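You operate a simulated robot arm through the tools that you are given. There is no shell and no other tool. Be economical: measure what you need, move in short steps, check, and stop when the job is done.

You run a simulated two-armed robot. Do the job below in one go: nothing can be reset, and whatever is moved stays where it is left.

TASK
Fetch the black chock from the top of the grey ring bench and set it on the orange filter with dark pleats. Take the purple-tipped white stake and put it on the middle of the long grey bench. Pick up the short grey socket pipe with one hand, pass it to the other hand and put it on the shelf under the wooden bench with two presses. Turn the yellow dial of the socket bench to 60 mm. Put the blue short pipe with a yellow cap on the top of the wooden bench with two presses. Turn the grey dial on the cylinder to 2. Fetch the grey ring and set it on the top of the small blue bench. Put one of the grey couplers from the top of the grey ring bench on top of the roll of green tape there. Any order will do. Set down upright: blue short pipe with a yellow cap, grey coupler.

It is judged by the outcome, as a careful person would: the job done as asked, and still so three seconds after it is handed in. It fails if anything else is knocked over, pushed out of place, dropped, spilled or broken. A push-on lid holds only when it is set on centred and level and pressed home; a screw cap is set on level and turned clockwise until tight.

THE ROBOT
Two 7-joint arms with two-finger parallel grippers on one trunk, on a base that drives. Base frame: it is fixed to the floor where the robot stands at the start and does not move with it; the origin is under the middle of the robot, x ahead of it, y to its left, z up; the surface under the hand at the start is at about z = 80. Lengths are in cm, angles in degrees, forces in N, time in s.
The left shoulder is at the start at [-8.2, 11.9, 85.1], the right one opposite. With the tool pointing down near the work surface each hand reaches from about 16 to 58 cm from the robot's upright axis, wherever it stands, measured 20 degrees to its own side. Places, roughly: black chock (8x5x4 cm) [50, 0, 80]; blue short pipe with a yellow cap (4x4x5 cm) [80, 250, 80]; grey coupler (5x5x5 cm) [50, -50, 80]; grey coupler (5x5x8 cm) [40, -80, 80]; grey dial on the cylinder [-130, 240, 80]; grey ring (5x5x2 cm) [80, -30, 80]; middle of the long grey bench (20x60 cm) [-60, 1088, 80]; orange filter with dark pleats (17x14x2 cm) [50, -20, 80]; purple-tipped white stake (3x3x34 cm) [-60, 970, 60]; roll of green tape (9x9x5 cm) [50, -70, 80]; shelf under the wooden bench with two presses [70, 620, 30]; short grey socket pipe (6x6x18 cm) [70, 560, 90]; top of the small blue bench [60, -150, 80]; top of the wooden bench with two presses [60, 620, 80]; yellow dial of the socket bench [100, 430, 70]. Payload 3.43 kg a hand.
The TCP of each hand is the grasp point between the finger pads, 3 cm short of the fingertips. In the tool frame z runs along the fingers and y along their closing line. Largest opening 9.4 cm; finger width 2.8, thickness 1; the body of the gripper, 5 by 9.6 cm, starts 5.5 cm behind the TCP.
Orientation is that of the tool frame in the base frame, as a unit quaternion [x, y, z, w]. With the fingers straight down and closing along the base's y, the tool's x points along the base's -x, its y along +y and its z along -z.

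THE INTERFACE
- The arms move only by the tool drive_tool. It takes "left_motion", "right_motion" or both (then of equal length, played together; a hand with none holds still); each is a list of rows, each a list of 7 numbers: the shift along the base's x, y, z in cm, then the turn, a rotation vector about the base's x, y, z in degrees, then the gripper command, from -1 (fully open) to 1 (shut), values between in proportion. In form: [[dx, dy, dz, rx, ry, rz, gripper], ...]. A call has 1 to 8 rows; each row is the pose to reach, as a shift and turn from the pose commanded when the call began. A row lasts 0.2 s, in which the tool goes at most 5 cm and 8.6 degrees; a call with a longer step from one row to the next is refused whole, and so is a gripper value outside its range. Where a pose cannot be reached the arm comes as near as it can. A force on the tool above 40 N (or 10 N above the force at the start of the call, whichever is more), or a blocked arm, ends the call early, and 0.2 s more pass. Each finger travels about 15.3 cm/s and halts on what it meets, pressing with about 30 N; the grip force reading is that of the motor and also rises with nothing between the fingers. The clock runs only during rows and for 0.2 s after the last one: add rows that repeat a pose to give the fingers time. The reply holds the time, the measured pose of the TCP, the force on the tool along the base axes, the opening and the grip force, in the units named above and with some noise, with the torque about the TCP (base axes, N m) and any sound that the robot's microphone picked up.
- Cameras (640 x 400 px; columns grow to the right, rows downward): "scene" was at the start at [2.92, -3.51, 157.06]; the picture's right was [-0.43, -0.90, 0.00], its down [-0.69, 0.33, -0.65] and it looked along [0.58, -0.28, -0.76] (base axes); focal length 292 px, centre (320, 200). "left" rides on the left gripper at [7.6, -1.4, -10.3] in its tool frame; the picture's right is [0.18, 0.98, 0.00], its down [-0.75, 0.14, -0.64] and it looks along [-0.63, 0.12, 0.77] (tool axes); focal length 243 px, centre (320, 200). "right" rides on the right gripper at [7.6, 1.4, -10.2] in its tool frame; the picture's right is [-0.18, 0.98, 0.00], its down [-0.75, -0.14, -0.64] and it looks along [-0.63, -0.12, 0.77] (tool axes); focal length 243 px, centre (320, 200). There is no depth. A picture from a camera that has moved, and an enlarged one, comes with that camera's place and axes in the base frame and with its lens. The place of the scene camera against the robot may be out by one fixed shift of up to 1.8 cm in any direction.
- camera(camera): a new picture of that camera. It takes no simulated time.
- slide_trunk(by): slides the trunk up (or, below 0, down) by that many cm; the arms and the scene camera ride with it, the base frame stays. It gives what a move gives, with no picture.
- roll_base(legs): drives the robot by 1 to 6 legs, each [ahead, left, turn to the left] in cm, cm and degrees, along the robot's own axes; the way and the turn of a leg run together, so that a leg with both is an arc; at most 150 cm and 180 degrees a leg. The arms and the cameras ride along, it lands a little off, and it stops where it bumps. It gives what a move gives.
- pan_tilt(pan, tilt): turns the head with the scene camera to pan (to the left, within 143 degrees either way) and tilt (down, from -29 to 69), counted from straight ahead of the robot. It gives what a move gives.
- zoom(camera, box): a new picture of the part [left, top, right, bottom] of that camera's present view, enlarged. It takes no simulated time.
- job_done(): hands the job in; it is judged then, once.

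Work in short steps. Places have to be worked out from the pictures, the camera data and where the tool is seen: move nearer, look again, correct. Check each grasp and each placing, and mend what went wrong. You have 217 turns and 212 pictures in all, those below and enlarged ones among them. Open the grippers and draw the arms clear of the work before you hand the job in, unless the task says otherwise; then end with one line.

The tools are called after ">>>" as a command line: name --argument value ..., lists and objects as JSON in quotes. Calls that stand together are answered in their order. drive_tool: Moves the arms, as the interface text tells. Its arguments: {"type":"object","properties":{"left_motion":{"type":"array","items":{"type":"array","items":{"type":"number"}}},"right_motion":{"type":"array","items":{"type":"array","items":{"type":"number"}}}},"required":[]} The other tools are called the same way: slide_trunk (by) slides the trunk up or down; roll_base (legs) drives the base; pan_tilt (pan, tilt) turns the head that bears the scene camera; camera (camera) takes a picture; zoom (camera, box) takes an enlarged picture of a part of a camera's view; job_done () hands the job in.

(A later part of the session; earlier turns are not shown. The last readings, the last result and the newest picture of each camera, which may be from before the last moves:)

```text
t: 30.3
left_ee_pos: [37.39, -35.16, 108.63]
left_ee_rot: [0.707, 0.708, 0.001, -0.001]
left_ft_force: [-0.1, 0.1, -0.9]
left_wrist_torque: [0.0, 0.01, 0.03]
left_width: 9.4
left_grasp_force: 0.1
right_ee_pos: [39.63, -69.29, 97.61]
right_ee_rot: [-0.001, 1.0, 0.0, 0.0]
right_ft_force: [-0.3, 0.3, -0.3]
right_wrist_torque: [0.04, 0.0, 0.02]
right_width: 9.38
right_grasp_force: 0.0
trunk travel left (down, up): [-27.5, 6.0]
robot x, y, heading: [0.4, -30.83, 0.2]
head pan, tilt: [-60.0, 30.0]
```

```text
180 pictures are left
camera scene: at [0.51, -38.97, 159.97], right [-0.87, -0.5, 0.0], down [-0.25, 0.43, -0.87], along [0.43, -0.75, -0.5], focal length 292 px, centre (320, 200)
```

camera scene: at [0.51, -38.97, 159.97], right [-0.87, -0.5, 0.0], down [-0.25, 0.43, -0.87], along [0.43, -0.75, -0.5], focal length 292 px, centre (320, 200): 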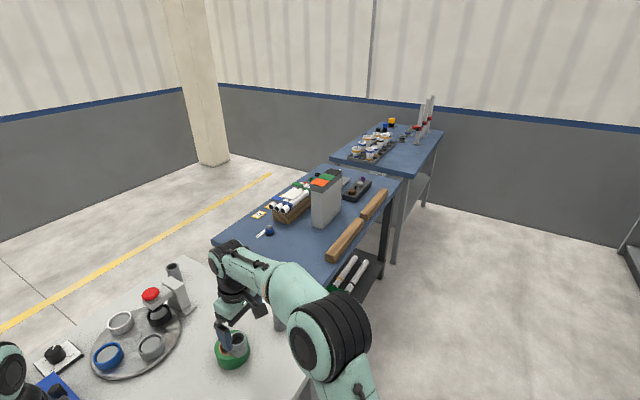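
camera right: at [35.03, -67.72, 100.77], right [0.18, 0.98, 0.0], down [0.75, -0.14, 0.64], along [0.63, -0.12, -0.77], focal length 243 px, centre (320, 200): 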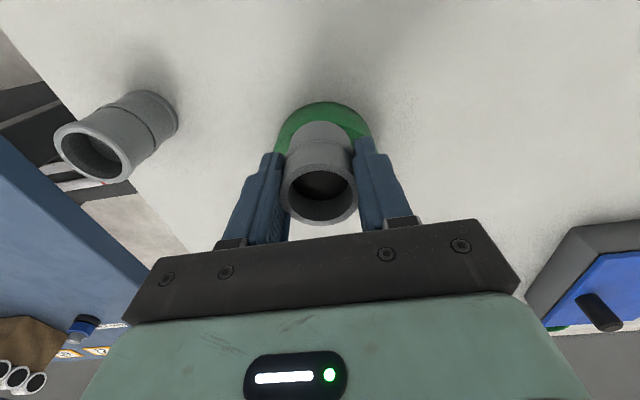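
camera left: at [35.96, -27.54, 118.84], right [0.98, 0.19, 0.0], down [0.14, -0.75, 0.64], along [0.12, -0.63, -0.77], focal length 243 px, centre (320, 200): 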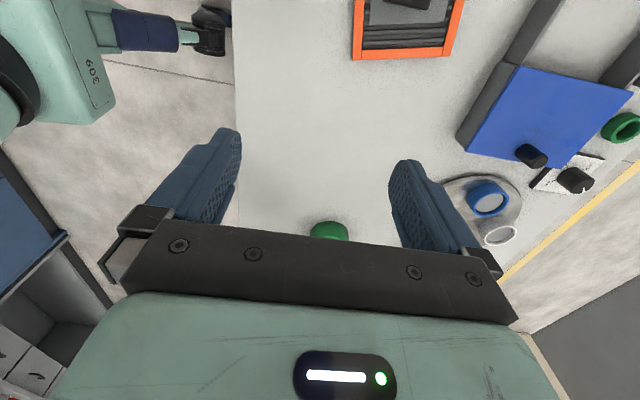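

The small blue bench is the one just right of the grey one; its back-left top is clear. Route: tuck arms, back off, go round the left end of the grey bench, and approach the ring from behind.

>>> drive_tool --right_motion '[[0, 0, 4, 0, 0, 0, -1], [0, 2, 8, 0, 0, 0, -1], [-3, 4.5, 10, 0, 0, 0, -1], [-6, 7, 11, 0, 0, 0, -1], [-9, 10, 11, 0, 0, 0, -1], [-11, 13, 11, 0, 0, 0, -1]]' --left_motion '[[-1, 2, 0, 0, 0, 0, -1], [-3, 4, 0, 0, 0, 0, -1], [-5, 6, 0, 0, 0, 0, -1], [-7, 8, 0, 0, 0, 0, -1], [-8, 10, 0, 0, 0, 0, -1], [-8, 10, 0, 0, 0, 0, -1]]'

>>> roll_base --legs '[[-30, 0, 0], [0, 123, 0], [150, 0, 0], [0, 0, 180], [0, 60, 0]]'

>>> pan_tilt --pan 25 --tilt 45

>>> camera --camera "scene"

```text
t: 31.7
left_ee_pos: [29.27, -24.91, 108.73]
left_ee_rot: [0.706, 0.708, 0.0, 0.0]
left_ft_force: [-0.4, 0.4, -0.4]
left_wrist_torque: [-0.01, 0.04, 0.02]
left_width: 9.41
left_grasp_force: 0.1
right_ee_pos: [28.71, -56.27, 108.69]
right_ee_rot: [-0.001, 1.0, 0.0, 0.001]
right_ft_force: [0.2, 0.0, 0.4]
right_wrist_torque: [-0.03, -0.01, -0.02]
right_width: 9.42
right_grasp_force: 0.0
trunk travel left (down, up): [-27.5, 6.0]
robot x, y, heading: [-0.04, -31.28, -0.1]
head pan, tilt: [-60.0, 30.0]
```

```text
t: 64.1
left_ee_pos: [91.66, 28.52, 108.65]
left_ee_rot: [0.711, -0.703, 0.0, 0.001]
left_ft_force: [0.0, -0.1, -0.3]
left_wrist_torque: [0.01, -0.01, -0.02]
left_width: 9.39
left_grasp_force: 0.0
right_ee_pos: [91.82, 59.75, 108.74]
right_ee_rot: [1.0, 0.005, 0.0, 0.0]
right_ft_force: [-0.1, 0.3, 0.9]
right_wrist_torque: [0.03, 0.01, 0.0]
right_width: 9.39
right_grasp_force: 0.1
trunk travel left (down, up): [-27.5, 6.0]
robot x, y, heading: [120.89, 34.72, -179.2]
head pan, tilt: [-60.0, 30.0]
```

```text
t: 65.7
left_ee_pos: [91.56, 28.43, 108.75]
left_ee_rot: [0.712, -0.703, 0.001, 0.001]
left_ft_force: [0.1, -0.3, -0.4]
left_wrist_torque: [0.03, -0.03, -0.02]
left_width: 9.4
left_grasp_force: 0.1
right_ee_pos: [91.85, 59.89, 108.72]
right_ee_rot: [1.0, 0.005, 0.0, 0.0]
right_ft_force: [-0.2, -0.1, -0.5]
right_wrist_torque: [-0.01, 0.01, 0.02]
right_width: 9.43
right_grasp_force: 0.0
trunk travel left (down, up): [-27.5, 6.0]
robot x, y, heading: [120.87, 35.03, -179.5]
head pan, tilt: [25.0, 45.0]
```

```text
179 pictures are left
camera scene: at [118.21, 31.11, 157.71], right [-0.43, 0.9, 0.0], down [0.64, 0.3, -0.71], along [-0.64, -0.3, -0.71], focal length 292 px, centre (320, 200)
```

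scene: 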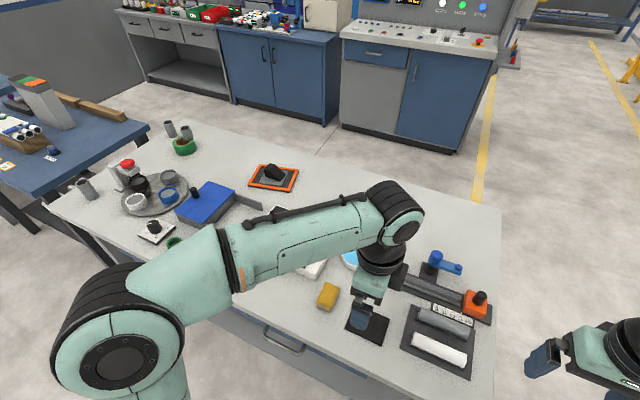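

The route worked. Go on 45 cm left (−y) to get beside the ring.

>>> roll_base --legs '[[0, 42, 0]]'

>>> camera --camera "left"

>>> camera --camera "scene"

```text
t: 70.0
left_ee_pos: [92.09, -13.92, 108.71]
left_ee_rot: [0.712, -0.703, 0.0, 0.001]
left_ft_force: [0.0, -0.6, 0.0]
left_wrist_torque: [0.01, 0.01, -0.04]
left_width: 9.4
left_grasp_force: 0.1
right_ee_pos: [92.32, 17.49, 108.7]
right_ee_rot: [1.0, 0.007, 0.0, 0.0]
right_ft_force: [0.2, 0.3, 0.1]
right_wrist_torque: [0.02, 0.0, 0.01]
right_width: 9.4
right_grasp_force: 0.0
trunk travel left (down, up): [-27.5, 6.0]
robot x, y, heading: [121.32, -7.45, -179.2]
head pan, tilt: [25.0, 45.0]
```

```text
178 pictures are left
camera left: at [93.72, -21.59, 118.91], right [-0.98, -0.2, 0.0], down [-0.15, 0.75, 0.64], along [-0.13, 0.63, -0.77], focal length 243 px, centre (320, 200)
```

left: 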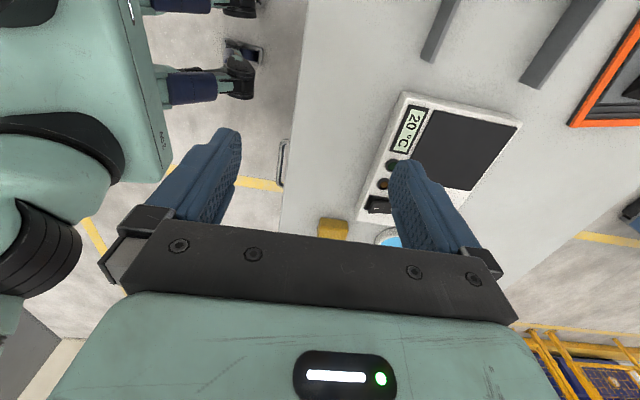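

```text
177 pictures are left
camera scene: at [118.73, -11.19, 157.71], right [-0.44, 0.9, 0.0], down [0.64, 0.31, -0.71], along [-0.64, -0.31, -0.71], focal length 292 px, centre (320, 200)
```

scene: 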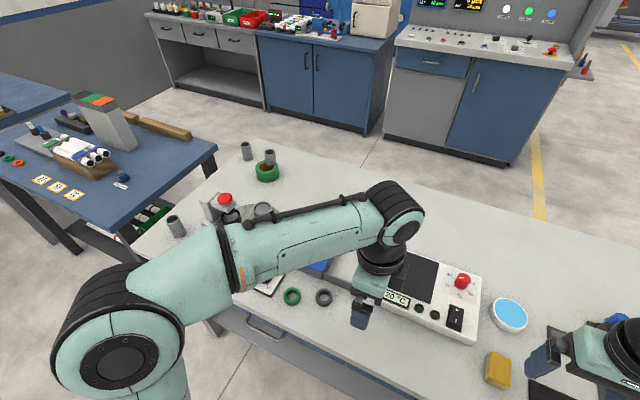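

Grey ring ≈[83.6,−27.3], green ring ≈[87,−35.5]. Move the left hand above the grey ring for a close look.

>>> drive_tool --left_motion '[[-2, -3.5, -2, 0, 0, 0, -1], [-4, -7, -4, 0, 0, 0, -1], [-6, -10.5, -6, 0, 0, 0, -1], [-8, -13, -9, 0, 0, 0, -1], [-8.3, -13.2, -12, 0, 0, 0, -1], [-8.3, -13.2, -12, 0, 0, 0, -1]]'

>>> camera --camera "left"

```text
t: 71.4
left_ee_pos: [83.82, -27.11, 96.69]
left_ee_rot: [0.712, -0.702, 0.001, 0.001]
left_ft_force: [-0.4, 0.2, 0.6]
left_wrist_torque: [-0.01, 0.02, 0.0]
left_width: 9.4
left_grasp_force: 0.0
right_ee_pos: [92.3, 17.47, 108.68]
right_ee_rot: [1.0, 0.007, 0.0, 0.0]
right_ft_force: [-0.6, -0.6, 0.1]
right_wrist_torque: [0.01, -0.01, -0.02]
right_width: 9.38
right_grasp_force: 0.0
trunk travel left (down, up): [-27.5, 6.0]
robot x, y, heading: [120.88, -7.59, -179.0]
head pan, tilt: [25.0, 45.0]
```

```text
176 pictures are left
camera left: at [85.43, -34.75, 106.78], right [-0.98, -0.2, 0.0], down [-0.15, 0.75, 0.64], along [-0.13, 0.63, -0.77], focal length 243 px, centre (320, 200)
```

left: 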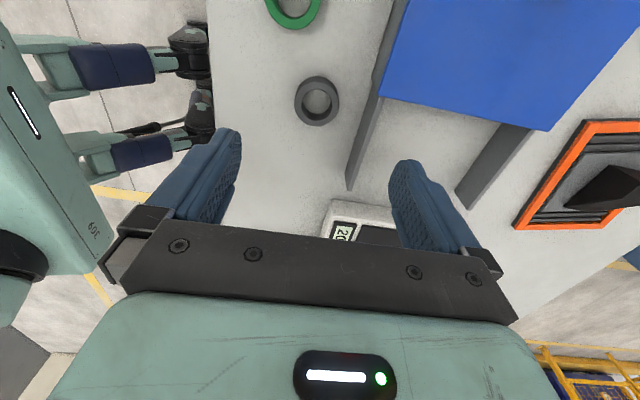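

Ring centre [84.0,−26.8], with a tray wall ~5 cm beside it, so I open only to ~6.4 cm and descend to z≈83.3.

>>> drive_tool --left_motion '[[0.1, 0.3, -4, 0, 0, 0, -0.36], [0.1, 0.3, -8, 0, 0, 0, -0.36], [0.1, 0.3, -11, 0, 0, 0, -0.36], [0.1, 0.3, -11, 0, 0, 0, -0.36]]'

>>> camera --camera "left"

```text
t: 72.4
left_ee_pos: [83.82, -27.05, 85.54]
left_ee_rot: [0.712, -0.702, 0.001, 0.001]
left_ft_force: [0.1, 0.0, -0.2]
left_wrist_torque: [-0.03, 0.01, 0.0]
left_width: 6.41
left_grasp_force: 0.0
right_ee_pos: [92.3, 17.46, 108.6]
right_ee_rot: [1.0, 0.007, 0.0, 0.0]
right_ft_force: [0.7, 0.5, 0.2]
right_wrist_torque: [0.03, 0.01, -0.01]
right_width: 9.37
right_grasp_force: 0.0
trunk travel left (down, up): [-27.5, 6.0]
robot x, y, heading: [121.15, -7.71, -179.3]
head pan, tilt: [25.0, 45.0]
```

```text
175 pictures are left
camera left: at [85.41, -34.63, 95.81], right [-0.98, -0.2, 0.0], down [-0.15, 0.75, 0.64], along [-0.13, 0.63, -0.77], focal length 243 px, centre (320, 200)
```

left: 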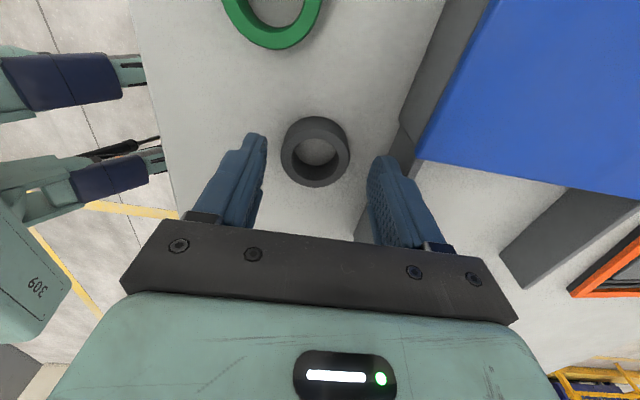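

Clearance is fine. Descend, close, and lift.

>>> drive_tool --left_motion '[[0.2, 0.3, -1.2, 0, 0, 0, -0.36], [0.2, 0.3, -2.2, 0, 0, 0, -0.36], [0.2, 0.3, -2.2, 0, 0, 0, 1], [0.2, 0.3, -2.2, 0, 0, 0, 1], [0.2, 0.3, -2.2, 0, 0, 0, 1]]'

>>> drive_tool --left_motion '[[0, 0, 4, 0, 0, 0, 1], [0, 0, 8, 0, 0, 0, 1], [2, 0, 12, 0, 0, 0, 1], [5, 0, 15, 0, 0, 0, 1]]'

>>> camera --camera "left"

```text
t: 73.6
left_ee_pos: [83.99, -26.5, 83.4]
left_ee_rot: [0.712, -0.702, 0.0, 0.001]
left_ft_force: [0.7, -0.3, -0.4]
left_wrist_torque: [0.02, 0.04, 0.01]
left_width: 4.38
left_grasp_force: 30.2
right_ee_pos: [92.22, 17.59, 108.68]
right_ee_rot: [1.0, 0.007, 0.001, -0.001]
right_ft_force: [-0.7, 0.4, -0.4]
right_wrist_torque: [-0.02, 0.02, -0.02]
right_width: 9.41
right_grasp_force: 0.0
trunk travel left (down, up): [-27.5, 6.0]
robot x, y, heading: [121.17, -7.5, -179.0]
head pan, tilt: [25.0, 45.0]
```

```text
t: 74.6
left_ee_pos: [89.18, -26.5, 98.64]
left_ee_rot: [0.712, -0.702, 0.0, 0.0]
left_ft_force: [0.6, -0.5, -0.2]
left_wrist_torque: [0.0, 0.0, 0.0]
left_width: 4.38
left_grasp_force: 29.9
right_ee_pos: [92.33, 17.4, 108.78]
right_ee_rot: [1.0, 0.007, 0.0, 0.001]
right_ft_force: [0.5, -0.6, -0.6]
right_wrist_torque: [0.01, 0.02, 0.01]
right_width: 9.41
right_grasp_force: 0.2
trunk travel left (down, up): [-27.5, 6.0]
robot x, y, heading: [121.33, -7.52, -179.1]
head pan, tilt: [25.0, 45.0]
```

```text
174 pictures are left
camera left: at [90.85, -34.16, 108.82], right [-0.98, -0.2, 0.0], down [-0.15, 0.75, 0.64], along [-0.13, 0.63, -0.77], focal length 243 px, centre (320, 200)
```

left: 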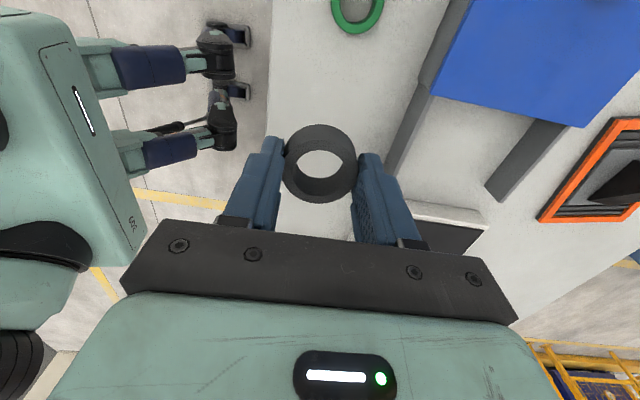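

Ring held. Drive 80 cm left (−y) behind the blue bench and look.

>>> roll_base --legs '[[0, 80, 0]]'

>>> camera --camera "scene"

>>> camera --camera "left"

```text
t: 82.2
left_ee_pos: [90.64, -108.61, 98.61]
left_ee_rot: [0.713, -0.701, 0.0, 0.001]
left_ft_force: [-0.1, -0.1, -0.7]
left_wrist_torque: [-0.02, 0.02, 0.03]
left_width: 4.36
left_grasp_force: 30.0
right_ee_pos: [93.43, -64.7, 108.79]
right_ee_rot: [1.0, 0.009, 0.0, 0.0]
right_ft_force: [1.0, -0.2, -0.2]
right_wrist_torque: [-0.03, -0.02, 0.01]
right_width: 9.4
right_grasp_force: 0.0
trunk travel left (down, up): [-27.5, 6.0]
robot x, y, heading: [122.16, -89.32, -179.0]
head pan, tilt: [25.0, 45.0]
```

```text
173 pictures are left
camera scene: at [120.1, -93.15, 157.71], right [-0.44, 0.9, 0.0], down [0.64, 0.31, -0.71], along [-0.64, -0.31, -0.71], focal length 292 px, centre (320, 200)
```

scene: 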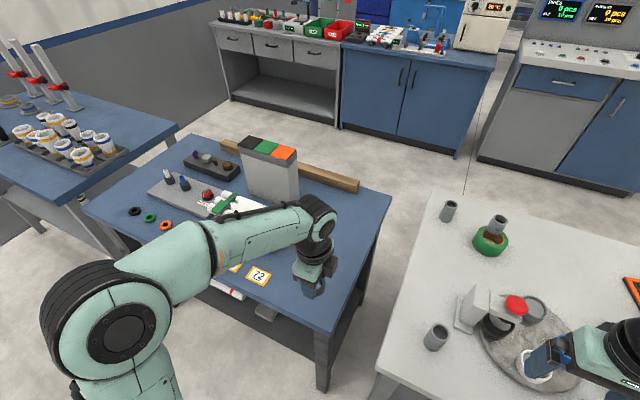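

```text
172 pictures are left
camera left: at [92.22, -116.28, 108.77], right [-0.98, -0.2, 0.0], down [-0.16, 0.75, 0.64], along [-0.13, 0.63, -0.77], focal length 243 px, centre (320, 200)
```

left: 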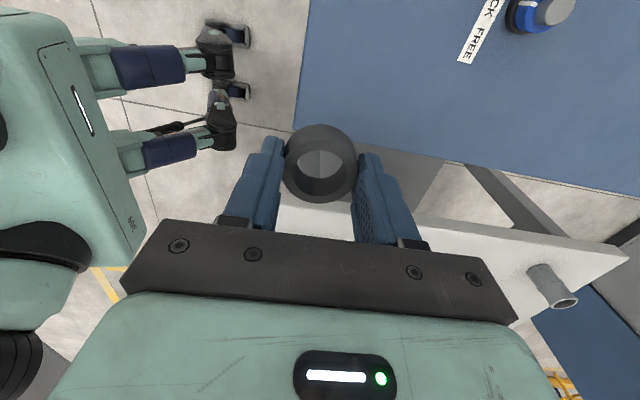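

Clear spot at about [84,−112] on the blue bench top. Move there and down to z≈86.

>>> drive_tool --left_motion '[[-3.3, -1.7, -2, 0, 0, 0, 1], [-6.6, -3.4, -4, 0, 0, 0, 1], [-6.6, -3.4, -8, 0, 0, 0, 1], [-6.6, -3.4, -12, 0, 0, 0, 1], [-6.6, -3.4, -12, 0, 0, 0, 1]]'

>>> camera --camera "left"

```text
t: 83.3
left_ee_pos: [84.13, -112.15, 86.35]
left_ee_rot: [0.713, -0.701, 0.0, 0.001]
left_ft_force: [-0.3, -0.1, -0.3]
left_wrist_torque: [0.0, 0.02, 0.0]
left_width: 4.39
left_grasp_force: 30.4
right_ee_pos: [93.45, -64.56, 108.61]
right_ee_rot: [1.0, 0.01, 0.001, 0.0]
right_ft_force: [-0.6, 0.0, 0.1]
right_wrist_torque: [-0.02, -0.01, 0.03]
right_width: 9.38
right_grasp_force: 0.0
trunk travel left (down, up): [-27.5, 6.0]
robot x, y, heading: [122.85, -89.4, -178.7]
head pan, tilt: [25.0, 45.0]
```

```text
171 pictures are left
camera left: at [85.72, -119.8, 96.63], right [-0.98, -0.2, 0.0], down [-0.16, 0.75, 0.64], along [-0.13, 0.63, -0.77], focal length 243 px, centre (320, 200)
```

left: 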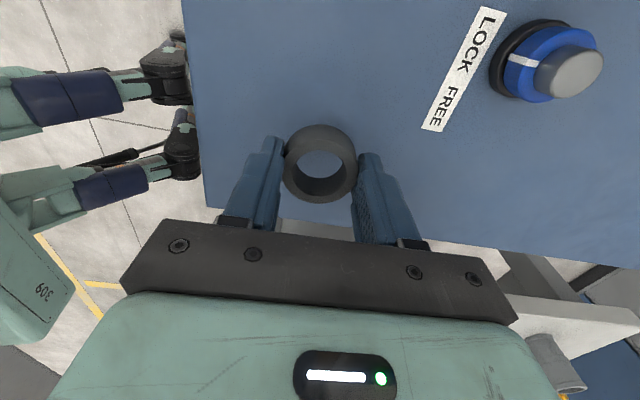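

>>> drive_tool --left_motion '[[0, 0, -1.2, 0, 0, 0, 1], [0, 0, -2.0, 0, 0, 0, 1], [0, 0, -2.4, 0, 0, 0, 1], [0, 0, -2.7, 0, 0, 0, 1], [0, 0, -3.0, 0, 0, 0, 1], [0, 0, -3.3, 0, 0, 0, 1]]'

```text
t: 84.8
left_ee_pos: [83.99, -111.95, 83.4]
left_ee_rot: [0.714, -0.701, 0.0, 0.002]
left_ft_force: [2.5, -0.6, 11.9]
left_wrist_torque: [0.02, -0.28, -0.01]
left_width: 4.39
left_grasp_force: 30.0
right_ee_pos: [93.62, -64.51, 108.78]
right_ee_rot: [1.0, 0.01, -0.001, -0.001]
right_ft_force: [0.4, -0.6, -0.7]
right_wrist_torque: [-0.02, -0.01, 0.02]
right_width: 9.37
right_grasp_force: 0.1
trunk travel left (down, up): [-27.5, 6.0]
robot x, y, heading: [122.85, -89.38, -179.1]
head pan, tilt: [25.0, 45.0]
```

Contact at z 83.4 as expected. Release and rise.

>>> drive_tool --left_motion '[[0, 0, 0.2, 0, 0, 0, -0.4], [0, 0, 0.2, 0, 0, 0, -0.4], [0, 0, 4, 0, 0, 0, -0.4], [0, 0, 8, 0, 0, 0, -0.6], [0, 0, 12, 0, 0, 0, -1], [3, 3, 15, 0, 0, 0, -1], [5, 5, 18, 0, 0, 0, -1], [7, 7, 21, 0, 0, 0, -1]]'

>>> camera --camera "left"

```text
refused: row 6 steps farther than a row can; nothing moved
```

```text
170 pictures are left
camera left: at [85.64, -119.68, 93.62], right [-0.98, -0.2, 0.0], down [-0.15, 0.75, 0.64], along [-0.13, 0.63, -0.77], focal length 243 px, centre (320, 200)
```

left: 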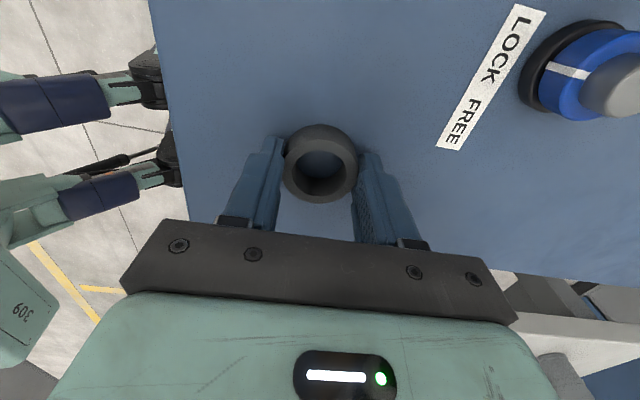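

>>> drive_tool --left_motion '[[0, 0, 0.2, 0, 0, 0, -0.4], [0, 0, 0.2, 0, 0, 0, -0.4], [0, 0, 4, 0, 0, 0, -0.4], [0, 0, 8, 0, 0, 0, -0.6], [0, 0, 12, 0, 0, 0, -1], [2, 2, 15, 0, 0, 0, -1], [4, 4, 18, 0, 0, 0, -1], [6, 6, 21, 0, 0, 0, -1]]'

>>> camera --camera "left"

```text
t: 86.5
left_ee_pos: [90.1, -106.12, 104.18]
left_ee_rot: [0.714, -0.7, 0.001, 0.001]
left_ft_force: [0.4, -0.1, -0.8]
left_wrist_torque: [-0.02, 0.01, 0.02]
left_width: 9.38
left_grasp_force: 0.1
right_ee_pos: [93.61, -64.57, 108.82]
right_ee_rot: [1.0, 0.01, -0.001, 0.0]
right_ft_force: [-0.9, -0.1, -0.1]
right_wrist_torque: [0.01, 0.03, -0.06]
right_width: 9.41
right_grasp_force: 0.1
trunk travel left (down, up): [-27.5, 6.0]
robot x, y, heading: [122.72, -89.73, -178.8]
head pan, tilt: [25.0, 45.0]
```

```text
169 pictures are left
camera left: at [91.79, -113.84, 114.43], right [-0.98, -0.2, 0.0], down [-0.16, 0.75, 0.64], along [-0.13, 0.63, -0.77], focal length 243 px, centre (320, 200)
```

left: 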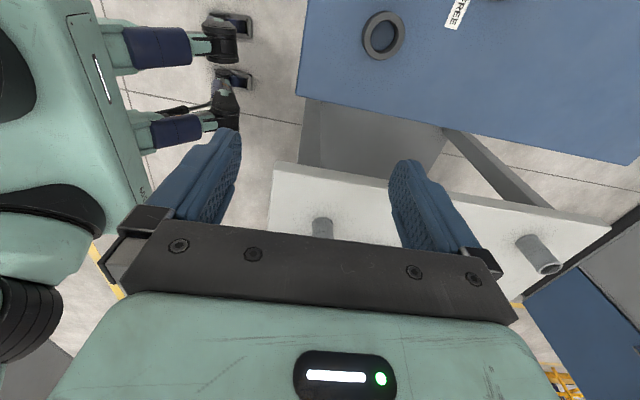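

Ring is set flat on the blue bench. Now head toward +y: drive to y≈170 behind the benches and look at the navy cabinet with the blue pipe.

>>> roll_base --legs '[[-3, -130, 0], [0, -130, 0]]'

>>> pan_tilt --pan -50 --tilt 35

>>> camera --camera "scene"

```text
t: 109.6
left_ee_pos: [88.79, 157.13, 104.34]
left_ee_rot: [0.71, -0.704, 0.0, 0.001]
left_ft_force: [0.3, -0.2, -1.1]
left_wrist_torque: [-0.01, 0.0, 0.03]
left_width: 9.41
left_grasp_force: 0.1
right_ee_pos: [92.75, 198.78, 108.86]
right_ee_rot: [1.0, 0.003, 0.0, 0.0]
right_ft_force: [-0.7, -0.1, 0.3]
right_wrist_torque: [0.03, -0.03, -0.02]
right_width: 9.39
right_grasp_force: 0.2
trunk travel left (down, up): [-27.5, 6.0]
robot x, y, heading: [121.56, 173.61, -179.6]
head pan, tilt: [25.0, 45.0]
```

```text
t: 111.1
left_ee_pos: [88.73, 157.34, 104.12]
left_ee_rot: [0.71, -0.704, 0.0, 0.0]
left_ft_force: [-0.9, 0.4, -0.6]
left_wrist_torque: [0.0, 0.02, -0.01]
left_width: 9.41
left_grasp_force: 0.1
right_ee_pos: [92.71, 198.87, 108.71]
right_ee_rot: [1.0, 0.003, 0.0, 0.0]
right_ft_force: [0.0, -1.0, -0.3]
right_wrist_torque: [-0.02, -0.01, 0.01]
right_width: 9.42
right_grasp_force: 0.2
trunk travel left (down, up): [-27.5, 6.0]
robot x, y, heading: [121.82, 173.53, -179.8]
head pan, tilt: [-50.0, 35.0]
```

```text
168 pictures are left
camera scene: at [120.59, 180.13, 159.19], right [0.76, 0.65, 0.0], down [0.37, -0.44, -0.82], along [-0.53, 0.62, -0.57], focal length 292 px, centre (320, 200)
```

scene: 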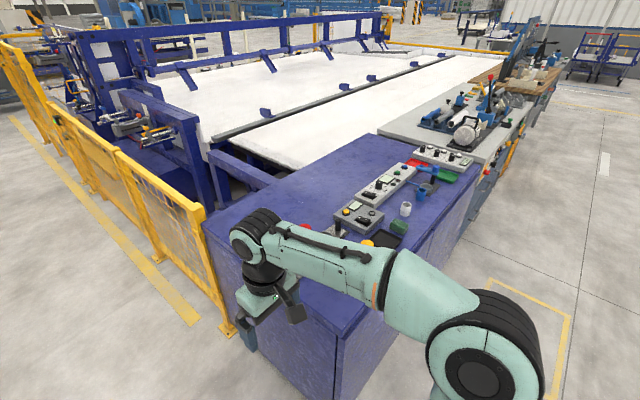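

Move on 45 cm so I'm beside the cabinet, then look closer with both cameras.

>>> roll_base --legs '[[0, -50, 0]]'

>>> pan_tilt --pan -15 --tilt 50

>>> camera --camera "scene"

>>> camera --camera "right"

```text
t: 114.4
left_ee_pos: [88.78, 189.65, 104.28]
left_ee_rot: [0.711, -0.703, 0.0, 0.001]
left_ft_force: [0.5, 0.3, 0.8]
left_wrist_torque: [-0.04, 0.0, 0.01]
left_width: 9.4
left_grasp_force: 0.0
right_ee_pos: [92.58, 231.29, 108.81]
right_ee_rot: [1.0, 0.006, -0.001, 0.001]
right_ft_force: [0.0, -0.5, -0.8]
right_wrist_torque: [-0.01, 0.02, -0.02]
right_width: 9.39
right_grasp_force: 0.2
trunk travel left (down, up): [-27.5, 6.0]
robot x, y, heading: [121.47, 205.7, -179.2]
head pan, tilt: [-50.0, 35.0]
stopped in leg 1: the robot was blocked; the commanded pose is now the measured one
```

```text
t: 115.4
left_ee_pos: [88.9, 189.55, 104.21]
left_ee_rot: [0.711, -0.704, 0.0, 0.0]
left_ft_force: [0.3, -0.8, -0.4]
left_wrist_torque: [-0.02, -0.02, -0.04]
left_width: 9.4
left_grasp_force: 0.0
right_ee_pos: [92.52, 231.14, 108.71]
right_ee_rot: [1.0, 0.006, -0.001, 0.001]
right_ft_force: [0.2, -0.3, -0.6]
right_wrist_torque: [0.01, 0.01, 0.01]
right_width: 9.4
right_grasp_force: 0.0
trunk travel left (down, up): [-27.5, 6.0]
robot x, y, heading: [121.75, 206.34, -179.5]
head pan, tilt: [-15.0, 50.0]
```

```text
167 pictures are left
camera scene: at [118.8, 207.89, 157.02], right [0.25, 0.97, 0.0], down [0.74, -0.19, -0.64], along [-0.62, 0.16, -0.77], focal length 292 px, centre (320, 200)
```

scene: 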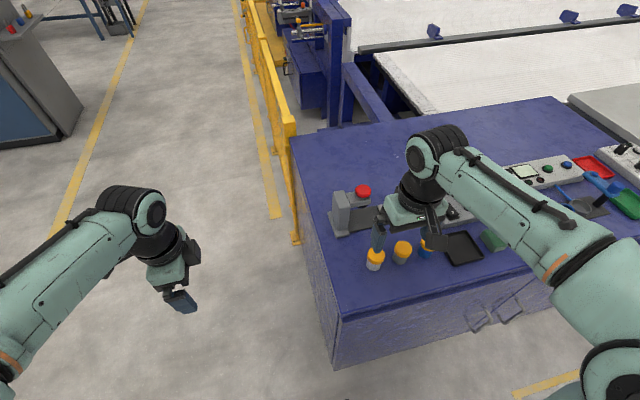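

```text
166 pictures are left
camera right: at [100.25, 229.92, 119.03], right [-0.17, -0.99, 0.0], down [-0.75, 0.13, 0.64], along [-0.63, 0.11, -0.77], focal length 243 px, centre (320, 200)
```

right: 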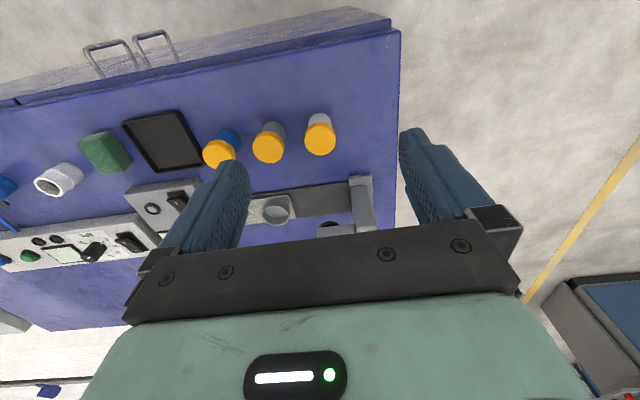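

The base bumped the cabinet corner. The blue pipe with yellow cap is at ≈[84.5,249]. Back off 9 cm, then continue 33 cm.

>>> roll_base --legs '[[-9, 0, 0], [0, -33, 0]]'

>>> camera --camera "right"

```text
t: 119.6
left_ee_pos: [97.38, 223.1, 104.19]
left_ee_rot: [0.71, -0.704, 0.001, 0.0]
left_ft_force: [0.2, -1.4, -0.2]
left_wrist_torque: [0.0, -0.01, 0.02]
left_width: 9.4
left_grasp_force: 0.2
right_ee_pos: [101.25, 264.68, 108.74]
right_ee_rot: [1.0, 0.004, 0.0, 0.0]
right_ft_force: [-0.4, 0.8, -0.1]
right_wrist_torque: [-0.03, -0.01, -0.02]
right_width: 9.39
right_grasp_force: 0.1
trunk travel left (down, up): [-27.5, 6.0]
robot x, y, heading: [130.21, 239.73, -179.7]
head pan, tilt: [-15.0, 50.0]
```

```text
165 pictures are left
camera right: at [108.95, 263.42, 119.03], right [-0.18, -0.98, 0.0], down [-0.75, 0.13, 0.64], along [-0.63, 0.11, -0.77], focal length 243 px, centre (320, 200)
```

right: 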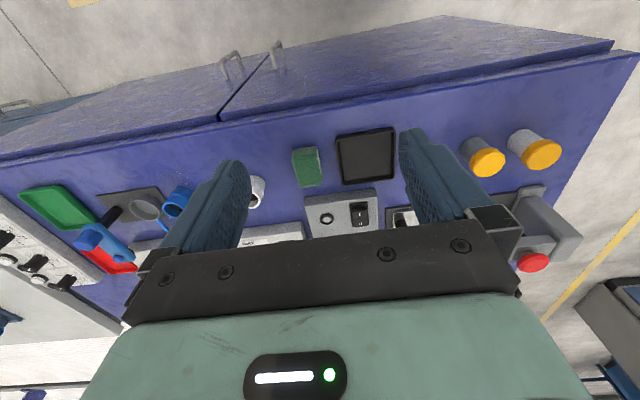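

Move the right hand above the blue pipe ([84.5,249]) at z≈98.

>>> drive_tool --right_motion '[[-2.8, -2.7, -1.7, 0, 0, 0, -1], [-5.6, -5.4, -3.5, 0, 0, 0, -1], [-8.4, -8, -5.3, 0, 0, 0, -1], [-11.2, -10.6, -7, 0, 0, 0, -1], [-14, -13.2, -8.8, 0, 0, 0, -1], [-15.5, -15.7, -10.5, 0, 0, 0, -1], [-15.5, -15.7, -10.5, 0, 0, 0, -0.36]]'

>>> camera --camera "right"

```text
t: 121.2
left_ee_pos: [97.46, 223.05, 104.16]
left_ee_rot: [0.71, -0.704, 0.0, 0.001]
left_ft_force: [-0.2, -1.1, -0.2]
left_wrist_torque: [0.0, -0.03, 0.0]
left_width: 9.39
left_grasp_force: 0.1
right_ee_pos: [85.51, 248.85, 98.2]
right_ee_rot: [1.0, 0.005, -0.001, 0.0]
right_ft_force: [0.5, 0.4, -0.5]
right_wrist_torque: [0.02, 0.01, 0.02]
right_width: 6.37
right_grasp_force: 0.0
trunk travel left (down, up): [-27.5, 6.0]
robot x, y, heading: [129.86, 239.75, -179.6]
head pan, tilt: [-15.0, 50.0]
```

```text
164 pictures are left
camera right: at [93.21, 247.62, 108.45], right [-0.18, -0.98, 0.0], down [-0.75, 0.14, 0.64], along [-0.63, 0.11, -0.77], focal length 243 px, centre (320, 200)
```

right: 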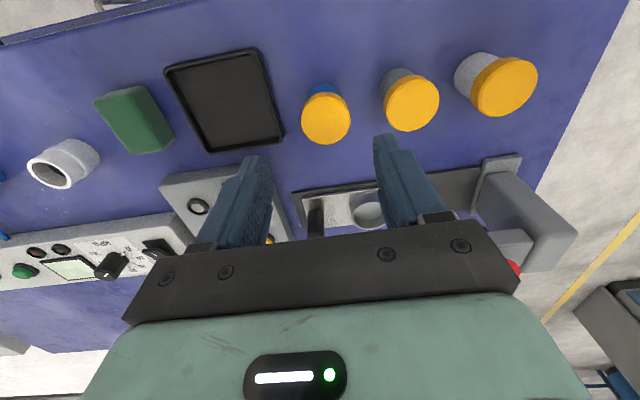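

Cap centre ≈[84.1,248.5]. Adjust and descend between the neighbours.

>>> drive_tool --right_motion '[[-1.3, -0.35, -4, 0, 0, 0, -0.36], [-1.3, -0.35, -7, 0, 0, 0, -0.36], [-1.3, -0.35, -9, 0, 0, 0, -0.36], [-1.3, -0.35, -9, 0, 0, 0, -0.36]]'

>>> camera --camera "right"

```text
t: 122.2
left_ee_pos: [97.37, 223.19, 104.15]
left_ee_rot: [0.71, -0.704, 0.0, 0.001]
left_ft_force: [0.6, 1.2, -0.2]
left_wrist_torque: [0.01, 0.0, -0.03]
left_width: 9.39
left_grasp_force: 0.1
right_ee_pos: [84.4, 248.66, 89.11]
right_ee_rot: [1.0, 0.005, -0.002, 0.0]
right_ft_force: [0.7, -0.4, 0.0]
right_wrist_torque: [0.02, 0.02, 0.0]
right_width: 6.38
right_grasp_force: 0.1
trunk travel left (down, up): [-27.5, 6.0]
robot x, y, heading: [130.3, 239.65, -179.4]
head pan, tilt: [-15.0, 50.0]
```

```text
163 pictures are left
camera right: at [92.07, 247.37, 99.41], right [-0.18, -0.98, 0.0], down [-0.75, 0.14, 0.64], along [-0.63, 0.11, -0.77], focal length 243 px, centre (320, 200)
```

right: 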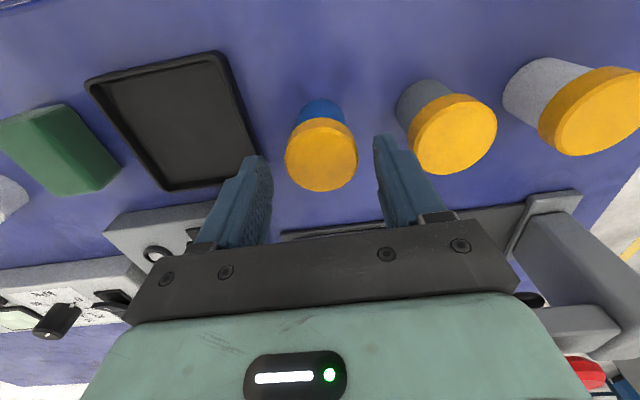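

>>> drive_tool --right_motion '[[-0.2, 0, -3, 0, 0, 0, -0.36], [-0.2, 0, -5.4, 0, 0, 0, -0.36], [-0.2, 0, -5.4, 0, 0, 0, -0.36], [-0.2, 0, -5.4, 0, 0, 0, 1], [-0.2, 0, -5.4, 0, 0, 0, 1], [-0.2, 0, -5.4, 0, 0, 0, 1]]'

>>> drive_tool --right_motion '[[0, 0, 4, 0, 0, 0, 1], [0, 0, 8, 0, 0, 0, 1], [0, 0, 12, 0, 0, 0, 1], [0, 0, 16, 0, 0, 0, 1], [4, 0, 19, 0, 0, 0, 1]]'

>>> camera --camera "right"

```text
t: 123.6
left_ee_pos: [97.36, 223.13, 104.24]
left_ee_rot: [0.71, -0.704, 0.0, 0.001]
left_ft_force: [-0.2, 0.1, 0.5]
left_wrist_torque: [0.01, -0.01, 0.04]
left_width: 9.38
left_grasp_force: 0.1
right_ee_pos: [84.05, 248.7, 83.86]
right_ee_rot: [1.0, 0.004, -0.001, 0.0]
right_ft_force: [0.0, -0.2, 0.2]
right_wrist_torque: [-0.02, -0.02, 0.01]
right_width: 4.56
right_grasp_force: 30.2
trunk travel left (down, up): [-27.5, 6.0]
robot x, y, heading: [130.12, 239.16, -179.6]
head pan, tilt: [-15.0, 50.0]
```

```text
t: 124.8
left_ee_pos: [97.46, 223.09, 104.23]
left_ee_rot: [0.71, -0.704, 0.0, 0.002]
left_ft_force: [0.5, 0.6, -0.2]
left_wrist_torque: [-0.01, 0.02, 0.01]
left_width: 9.39
left_grasp_force: 0.1
right_ee_pos: [88.38, 248.88, 102.85]
right_ee_rot: [1.0, 0.004, -0.001, 0.0]
right_ft_force: [0.5, 0.3, -1.1]
right_wrist_torque: [0.01, 0.03, 0.03]
right_width: 4.53
right_grasp_force: 30.1
trunk travel left (down, up): [-27.5, 6.0]
robot x, y, heading: [130.42, 239.48, -179.4]
head pan, tilt: [-15.0, 50.0]
```

```text
162 pictures are left
camera right: at [96.19, 247.51, 113.17], right [-0.17, -0.98, 0.0], down [-0.75, 0.13, 0.64], along [-0.63, 0.11, -0.77], focal length 243 px, centre (320, 200)
```

right: 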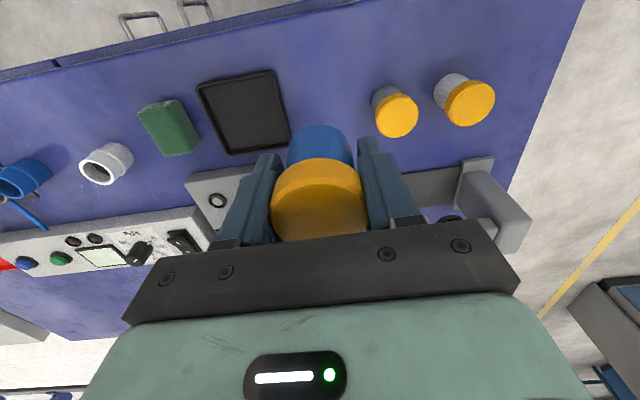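

Pipe held upright. Tuck the hand in and look along +y before driving.

>>> drive_tool --right_motion '[[4, 2, 1, 0, 0, 0, 1], [8, 4, 2, 0, 0, 0, 1], [11, 6, 4, 0, 0, 0, 1]]'

>>> pan_tilt --pan -65 --tilt 25

>>> camera --camera "scene"

```text
t: 125.6
left_ee_pos: [97.28, 223.01, 104.19]
left_ee_rot: [0.711, -0.704, 0.0, 0.001]
left_ft_force: [-0.3, -0.3, -0.7]
left_wrist_torque: [0.03, -0.02, 0.05]
left_width: 9.38
left_grasp_force: 0.1
right_ee_pos: [99.28, 254.88, 106.82]
right_ee_rot: [1.0, 0.005, -0.001, 0.0]
right_ft_force: [0.1, 0.8, -1.7]
right_wrist_torque: [-0.01, 0.01, -0.02]
right_width: 4.57
right_grasp_force: 29.3
trunk travel left (down, up): [-27.5, 6.0]
robot x, y, heading: [130.19, 239.58, -179.6]
head pan, tilt: [-15.0, 50.0]
```

```text
t: 126.8
left_ee_pos: [97.33, 223.13, 104.16]
left_ee_rot: [0.71, -0.704, 0.001, 0.001]
left_ft_force: [0.9, -0.6, -0.7]
left_wrist_torque: [0.03, 0.0, -0.03]
left_width: 9.42
left_grasp_force: 0.1
right_ee_pos: [99.16, 254.74, 106.92]
right_ee_rot: [1.0, 0.004, -0.001, 0.0]
right_ft_force: [0.4, 0.6, -0.3]
right_wrist_torque: [0.02, -0.01, 0.05]
right_width: 4.52
right_grasp_force: 29.6
trunk travel left (down, up): [-27.5, 6.0]
robot x, y, heading: [130.35, 239.09, -179.4]
head pan, tilt: [-65.0, 25.0]
```

```text
161 pictures are left
camera scene: at [130.9, 247.7, 160.77], right [0.9, 0.43, 0.0], down [0.18, -0.38, -0.91], along [-0.39, 0.82, -0.42], focal length 292 px, centre (320, 200)
```

scene: 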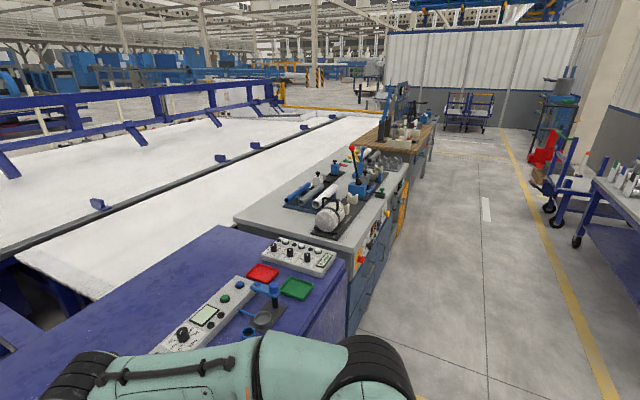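

Aisle is clear. Drive 150 cm along to the next bench and look at its front panel.

>>> roll_base --legs '[[-4, -75, 0], [0, -75, 0]]'

>>> pan_tilt --pan -50 --tilt 45

>>> camera --camera "scene"

```text
t: 140.4
left_ee_pos: [98.95, 372.9, 104.12]
left_ee_rot: [0.712, -0.702, 0.001, 0.001]
left_ft_force: [-0.1, 0.2, -0.8]
left_wrist_torque: [0.04, -0.01, 0.02]
left_width: 9.39
left_grasp_force: 0.0
right_ee_pos: [100.79, 404.53, 106.88]
right_ee_rot: [1.0, 0.006, -0.001, 0.0]
right_ft_force: [0.2, 1.1, -1.3]
right_wrist_torque: [-0.01, -0.01, -0.01]
right_width: 4.54
right_grasp_force: 30.2
trunk travel left (down, up): [-27.5, 6.0]
robot x, y, heading: [131.55, 389.38, -179.5]
head pan, tilt: [-65.0, 25.0]
```

```text
t: 141.2
left_ee_pos: [98.91, 372.77, 104.12]
left_ee_rot: [0.712, -0.702, 0.001, 0.001]
left_ft_force: [0.3, -0.5, -0.9]
left_wrist_torque: [-0.02, -0.03, -0.01]
left_width: 9.39
left_grasp_force: 0.1
right_ee_pos: [100.74, 404.48, 106.88]
right_ee_rot: [1.0, 0.006, -0.001, 0.0]
right_ft_force: [0.3, -0.5, -0.4]
right_wrist_torque: [-0.01, -0.02, 0.01]
right_width: 4.57
right_grasp_force: 29.8
trunk travel left (down, up): [-27.5, 6.0]
robot x, y, heading: [131.66, 389.67, -179.0]
head pan, tilt: [-50.0, 45.0]
```

```text
160 pictures are left
camera scene: at [131.15, 395.44, 157.72], right [0.76, 0.65, 0.0], down [0.46, -0.54, -0.71], along [-0.46, 0.54, -0.71], focal length 292 px, centre (320, 200)
```

scene: 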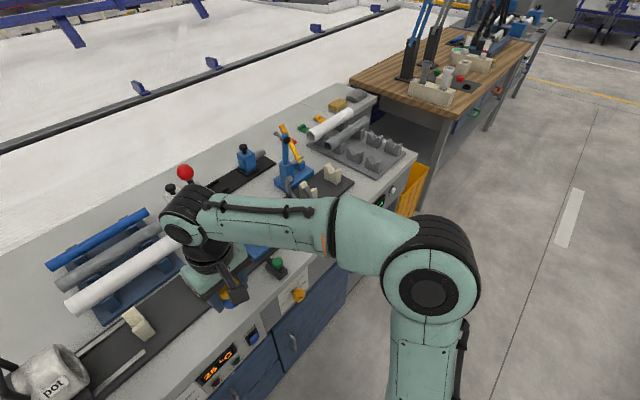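

The yellow dial is on the bench's front face, near [98,424,72]. Zoom in, and drive on a bit so I can see it head-on.

>>> roll_base --legs '[[-12, -30, 0]]'

>>> pan_tilt --pan 0 --tilt 55

>>> camera --camera "scene"

```text
t: 144.4
left_ee_pos: [110.48, 402.27, 104.17]
left_ee_rot: [0.712, -0.703, 0.0, 0.001]
left_ft_force: [0.0, 0.0, -0.4]
left_wrist_torque: [0.02, 0.0, 0.0]
left_width: 9.38
left_grasp_force: 0.1
right_ee_pos: [112.39, 433.98, 106.83]
right_ee_rot: [1.0, 0.006, -0.001, 0.001]
right_ft_force: [0.8, -0.1, -1.1]
right_wrist_torque: [0.0, -0.05, 0.01]
right_width: 4.53
right_grasp_force: 29.9
trunk travel left (down, up): [-27.5, 6.0]
robot x, y, heading: [143.31, 418.81, -179.2]
head pan, tilt: [-50.0, 45.0]
```

```text
t: 145.6
left_ee_pos: [110.59, 402.18, 104.11]
left_ee_rot: [0.712, -0.702, 0.001, 0.001]
left_ft_force: [-1.0, -0.5, -0.4]
left_wrist_torque: [0.02, -0.03, -0.01]
left_width: 9.42
left_grasp_force: 0.0
right_ee_pos: [112.34, 433.94, 106.92]
right_ee_rot: [1.0, 0.007, -0.001, 0.0]
right_ft_force: [0.5, 0.1, -0.7]
right_wrist_torque: [0.01, 0.02, 0.0]
right_width: 4.54
right_grasp_force: 29.7
trunk travel left (down, up): [-27.5, 6.0]
robot x, y, heading: [143.57, 418.52, -179.3]
head pan, tilt: [0.0, 55.0]
```

```text
159 pictures are left
camera scene: at [140.87, 418.67, 156.37], right [-0.01, 1.0, 0.0], down [0.82, 0.01, -0.57], along [-0.57, -0.01, -0.82], focal length 292 px, centre (320, 200)
```

scene: 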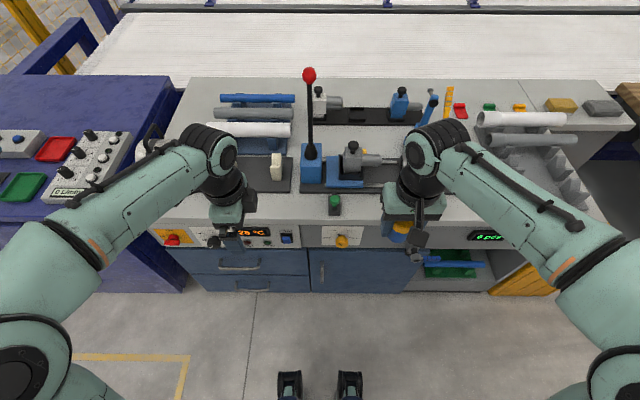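

>>> zoom --camera "scene" --box '[290, 210, 410, 260]'

```text
5.33 times, centred on (350, 235) of scene
camera zoom: at [140.87, 418.67, 156.37], right [-0.01, 1.0, 0.0], down [0.82, 0.01, -0.57], along [-0.57, -0.01, -0.82], focal length 1555 px, centre (160, 13)
```

zoom: 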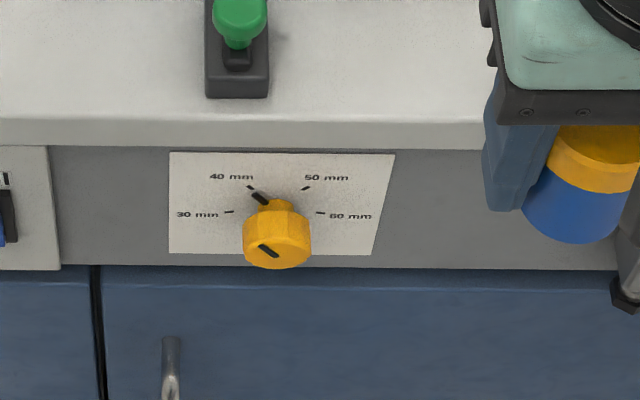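

Dial reads 40 mm; scale 30-40-50-60 clockwise, centre ≈[96,425,69] on a vertical face. I'll turn it with the free left hand pointing forward; first shift base right 14 cm and yaw the left hand back by +90°.

>>> roll_base --legs '[[-2, -16, 0]]'

>>> drive_tool --left_motion '[[0, 0, 0, 0, 0, 8.5, -1], [0, 0, 0, 0, 0, 17, -1], [0, 0, 0, 0, 0, 25.5, -1], [0, 0, 0, 0, 0, 34, -1], [0, 0, 0, 0, 0, 42.5, -1], [0, 0, 0, 0, 0, 51, -1], [0, 0, 0, 0, 0, 59.5, -1], [0, 0, 0, 0, 0, 68, -1]]'

>>> drive_tool --left_motion '[[2, 0, 0, 0, 8.5, 0, -1], [4, 0, 0, 0, 17, 0, -1], [6, 0, 0, 0, 25.5, 0, -1], [8, 0, -1, 0, 34, 0, -1], [10, 0, -2, 0, 42.5, 0, -1], [12, 0, -3, 0, 51, 0, -1], [12, 0, -4, 0, 59.5, 0, -1], [12, 0, -6, 0, 68, 0, -1]]'

```text
t: 147.6
left_ee_pos: [112.39, 418.58, 104.15]
left_ee_rot: [0.711, -0.703, 0.0, 0.0]
left_ft_force: [-0.7, 0.1, 0.2]
left_wrist_torque: [0.02, 0.03, -0.01]
left_width: 9.4
left_grasp_force: 0.1
right_ee_pos: [114.23, 450.23, 106.83]
right_ee_rot: [1.0, 0.006, -0.001, 0.0]
right_ft_force: [0.3, -1.2, -0.4]
right_wrist_torque: [0.02, 0.0, -0.01]
right_width: 4.54
right_grasp_force: 29.8
trunk travel left (down, up): [-27.5, 6.0]
robot x, y, heading: [145.22, 434.99, -179.4]
head pan, tilt: [0.0, 55.0]
```

```text
t: 149.4
left_ee_pos: [112.44, 418.73, 104.14]
left_ee_rot: [0.983, -0.184, 0.001, -0.001]
left_ft_force: [0.0, 0.4, -0.9]
left_wrist_torque: [0.01, 0.02, 0.0]
left_width: 9.4
left_grasp_force: 0.0
right_ee_pos: [114.22, 450.15, 106.84]
right_ee_rot: [1.0, 0.006, 0.0, 0.0]
right_ft_force: [0.2, 0.3, -0.5]
right_wrist_torque: [0.02, 0.03, -0.01]
right_width: 4.58
right_grasp_force: 30.1
trunk travel left (down, up): [-27.5, 6.0]
robot x, y, heading: [144.83, 435.2, -179.4]
head pan, tilt: [0.0, 55.0]
```

```text
t: 151.4
left_ee_pos: [114.23, 421.26, 108.9]
left_ee_rot: [0.805, -0.173, -0.563, 0.076]
left_ft_force: [1.3, 0.3, 0.3]
left_wrist_torque: [0.01, 0.01, -0.01]
left_width: 9.41
left_grasp_force: 0.0
left hand out of reach, approached as far as the arm can: row 5, 6, 7, 8
right_ee_pos: [114.26, 450.16, 106.83]
right_ee_rot: [1.0, 0.006, 0.0, -0.001]
right_ft_force: [-0.3, -0.5, -0.8]
right_wrist_torque: [0.02, 0.04, 0.0]
right_width: 4.55
right_grasp_force: 30.3
trunk travel left (down, up): [-27.5, 6.0]
robot x, y, heading: [144.99, 435.01, -179.4]
head pan, tilt: [0.0, 55.0]
stopped in row 8 (left hand): the arm was blocked; the commanded pose is now the measured one
```

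The hand is too close to the body for that pitch. Back the robot 12 cm and extend the hand forward while finishing the pitch.

>>> roll_base --legs '[[-12, 0, 0]]'

>>> drive_tool --left_motion '[[-3, 0, 0, 0, 0, 0, -1], [-6, 0, 0, 0, 0, 0, -1], [-9, 0, 0, 0, 0, 0, -1], [-11, 0, -1, 0, 8, 0, -1], [-12, 0, -3, 0, 16, 0, -1], [-12, 0, -6, 0, 22, 0, -1], [-12, 0, -9, 0, 22, 0, -1]]'

```text
t: 152.7
left_ee_pos: [126.1, 421.48, 108.94]
left_ee_rot: [0.805, -0.174, -0.562, 0.078]
left_ft_force: [-0.3, -0.1, 0.0]
left_wrist_torque: [-0.01, 0.03, -0.02]
left_width: 9.41
left_grasp_force: 0.2
right_ee_pos: [126.02, 450.42, 106.87]
right_ee_rot: [1.0, 0.007, -0.001, 0.0]
right_ft_force: [1.0, 0.2, -0.5]
right_wrist_torque: [0.01, -0.03, 0.07]
right_width: 4.56
right_grasp_force: 29.8
trunk travel left (down, up): [-27.5, 6.0]
robot x, y, heading: [157.09, 435.01, -179.5]
head pan, tilt: [0.0, 55.0]
```

```text
t: 154.3
left_ee_pos: [114.01, 421.3, 100.0]
left_ee_rot: [-0.683, 0.155, 0.706, -0.11]
left_ft_force: [-0.2, 0.3, 0.1]
left_wrist_torque: [-0.01, -0.03, 0.0]
left_width: 9.39
left_grasp_force: 0.1
right_ee_pos: [125.93, 450.36, 106.98]
right_ee_rot: [1.0, 0.006, 0.0, 0.0]
right_ft_force: [-0.2, 0.6, -0.4]
right_wrist_torque: [-0.02, -0.02, 0.02]
right_width: 4.54
right_grasp_force: 29.7
trunk travel left (down, up): [-27.5, 6.0]
robot x, y, heading: [157.21, 435.38, -179.3]
head pan, tilt: [0.0, 55.0]
```

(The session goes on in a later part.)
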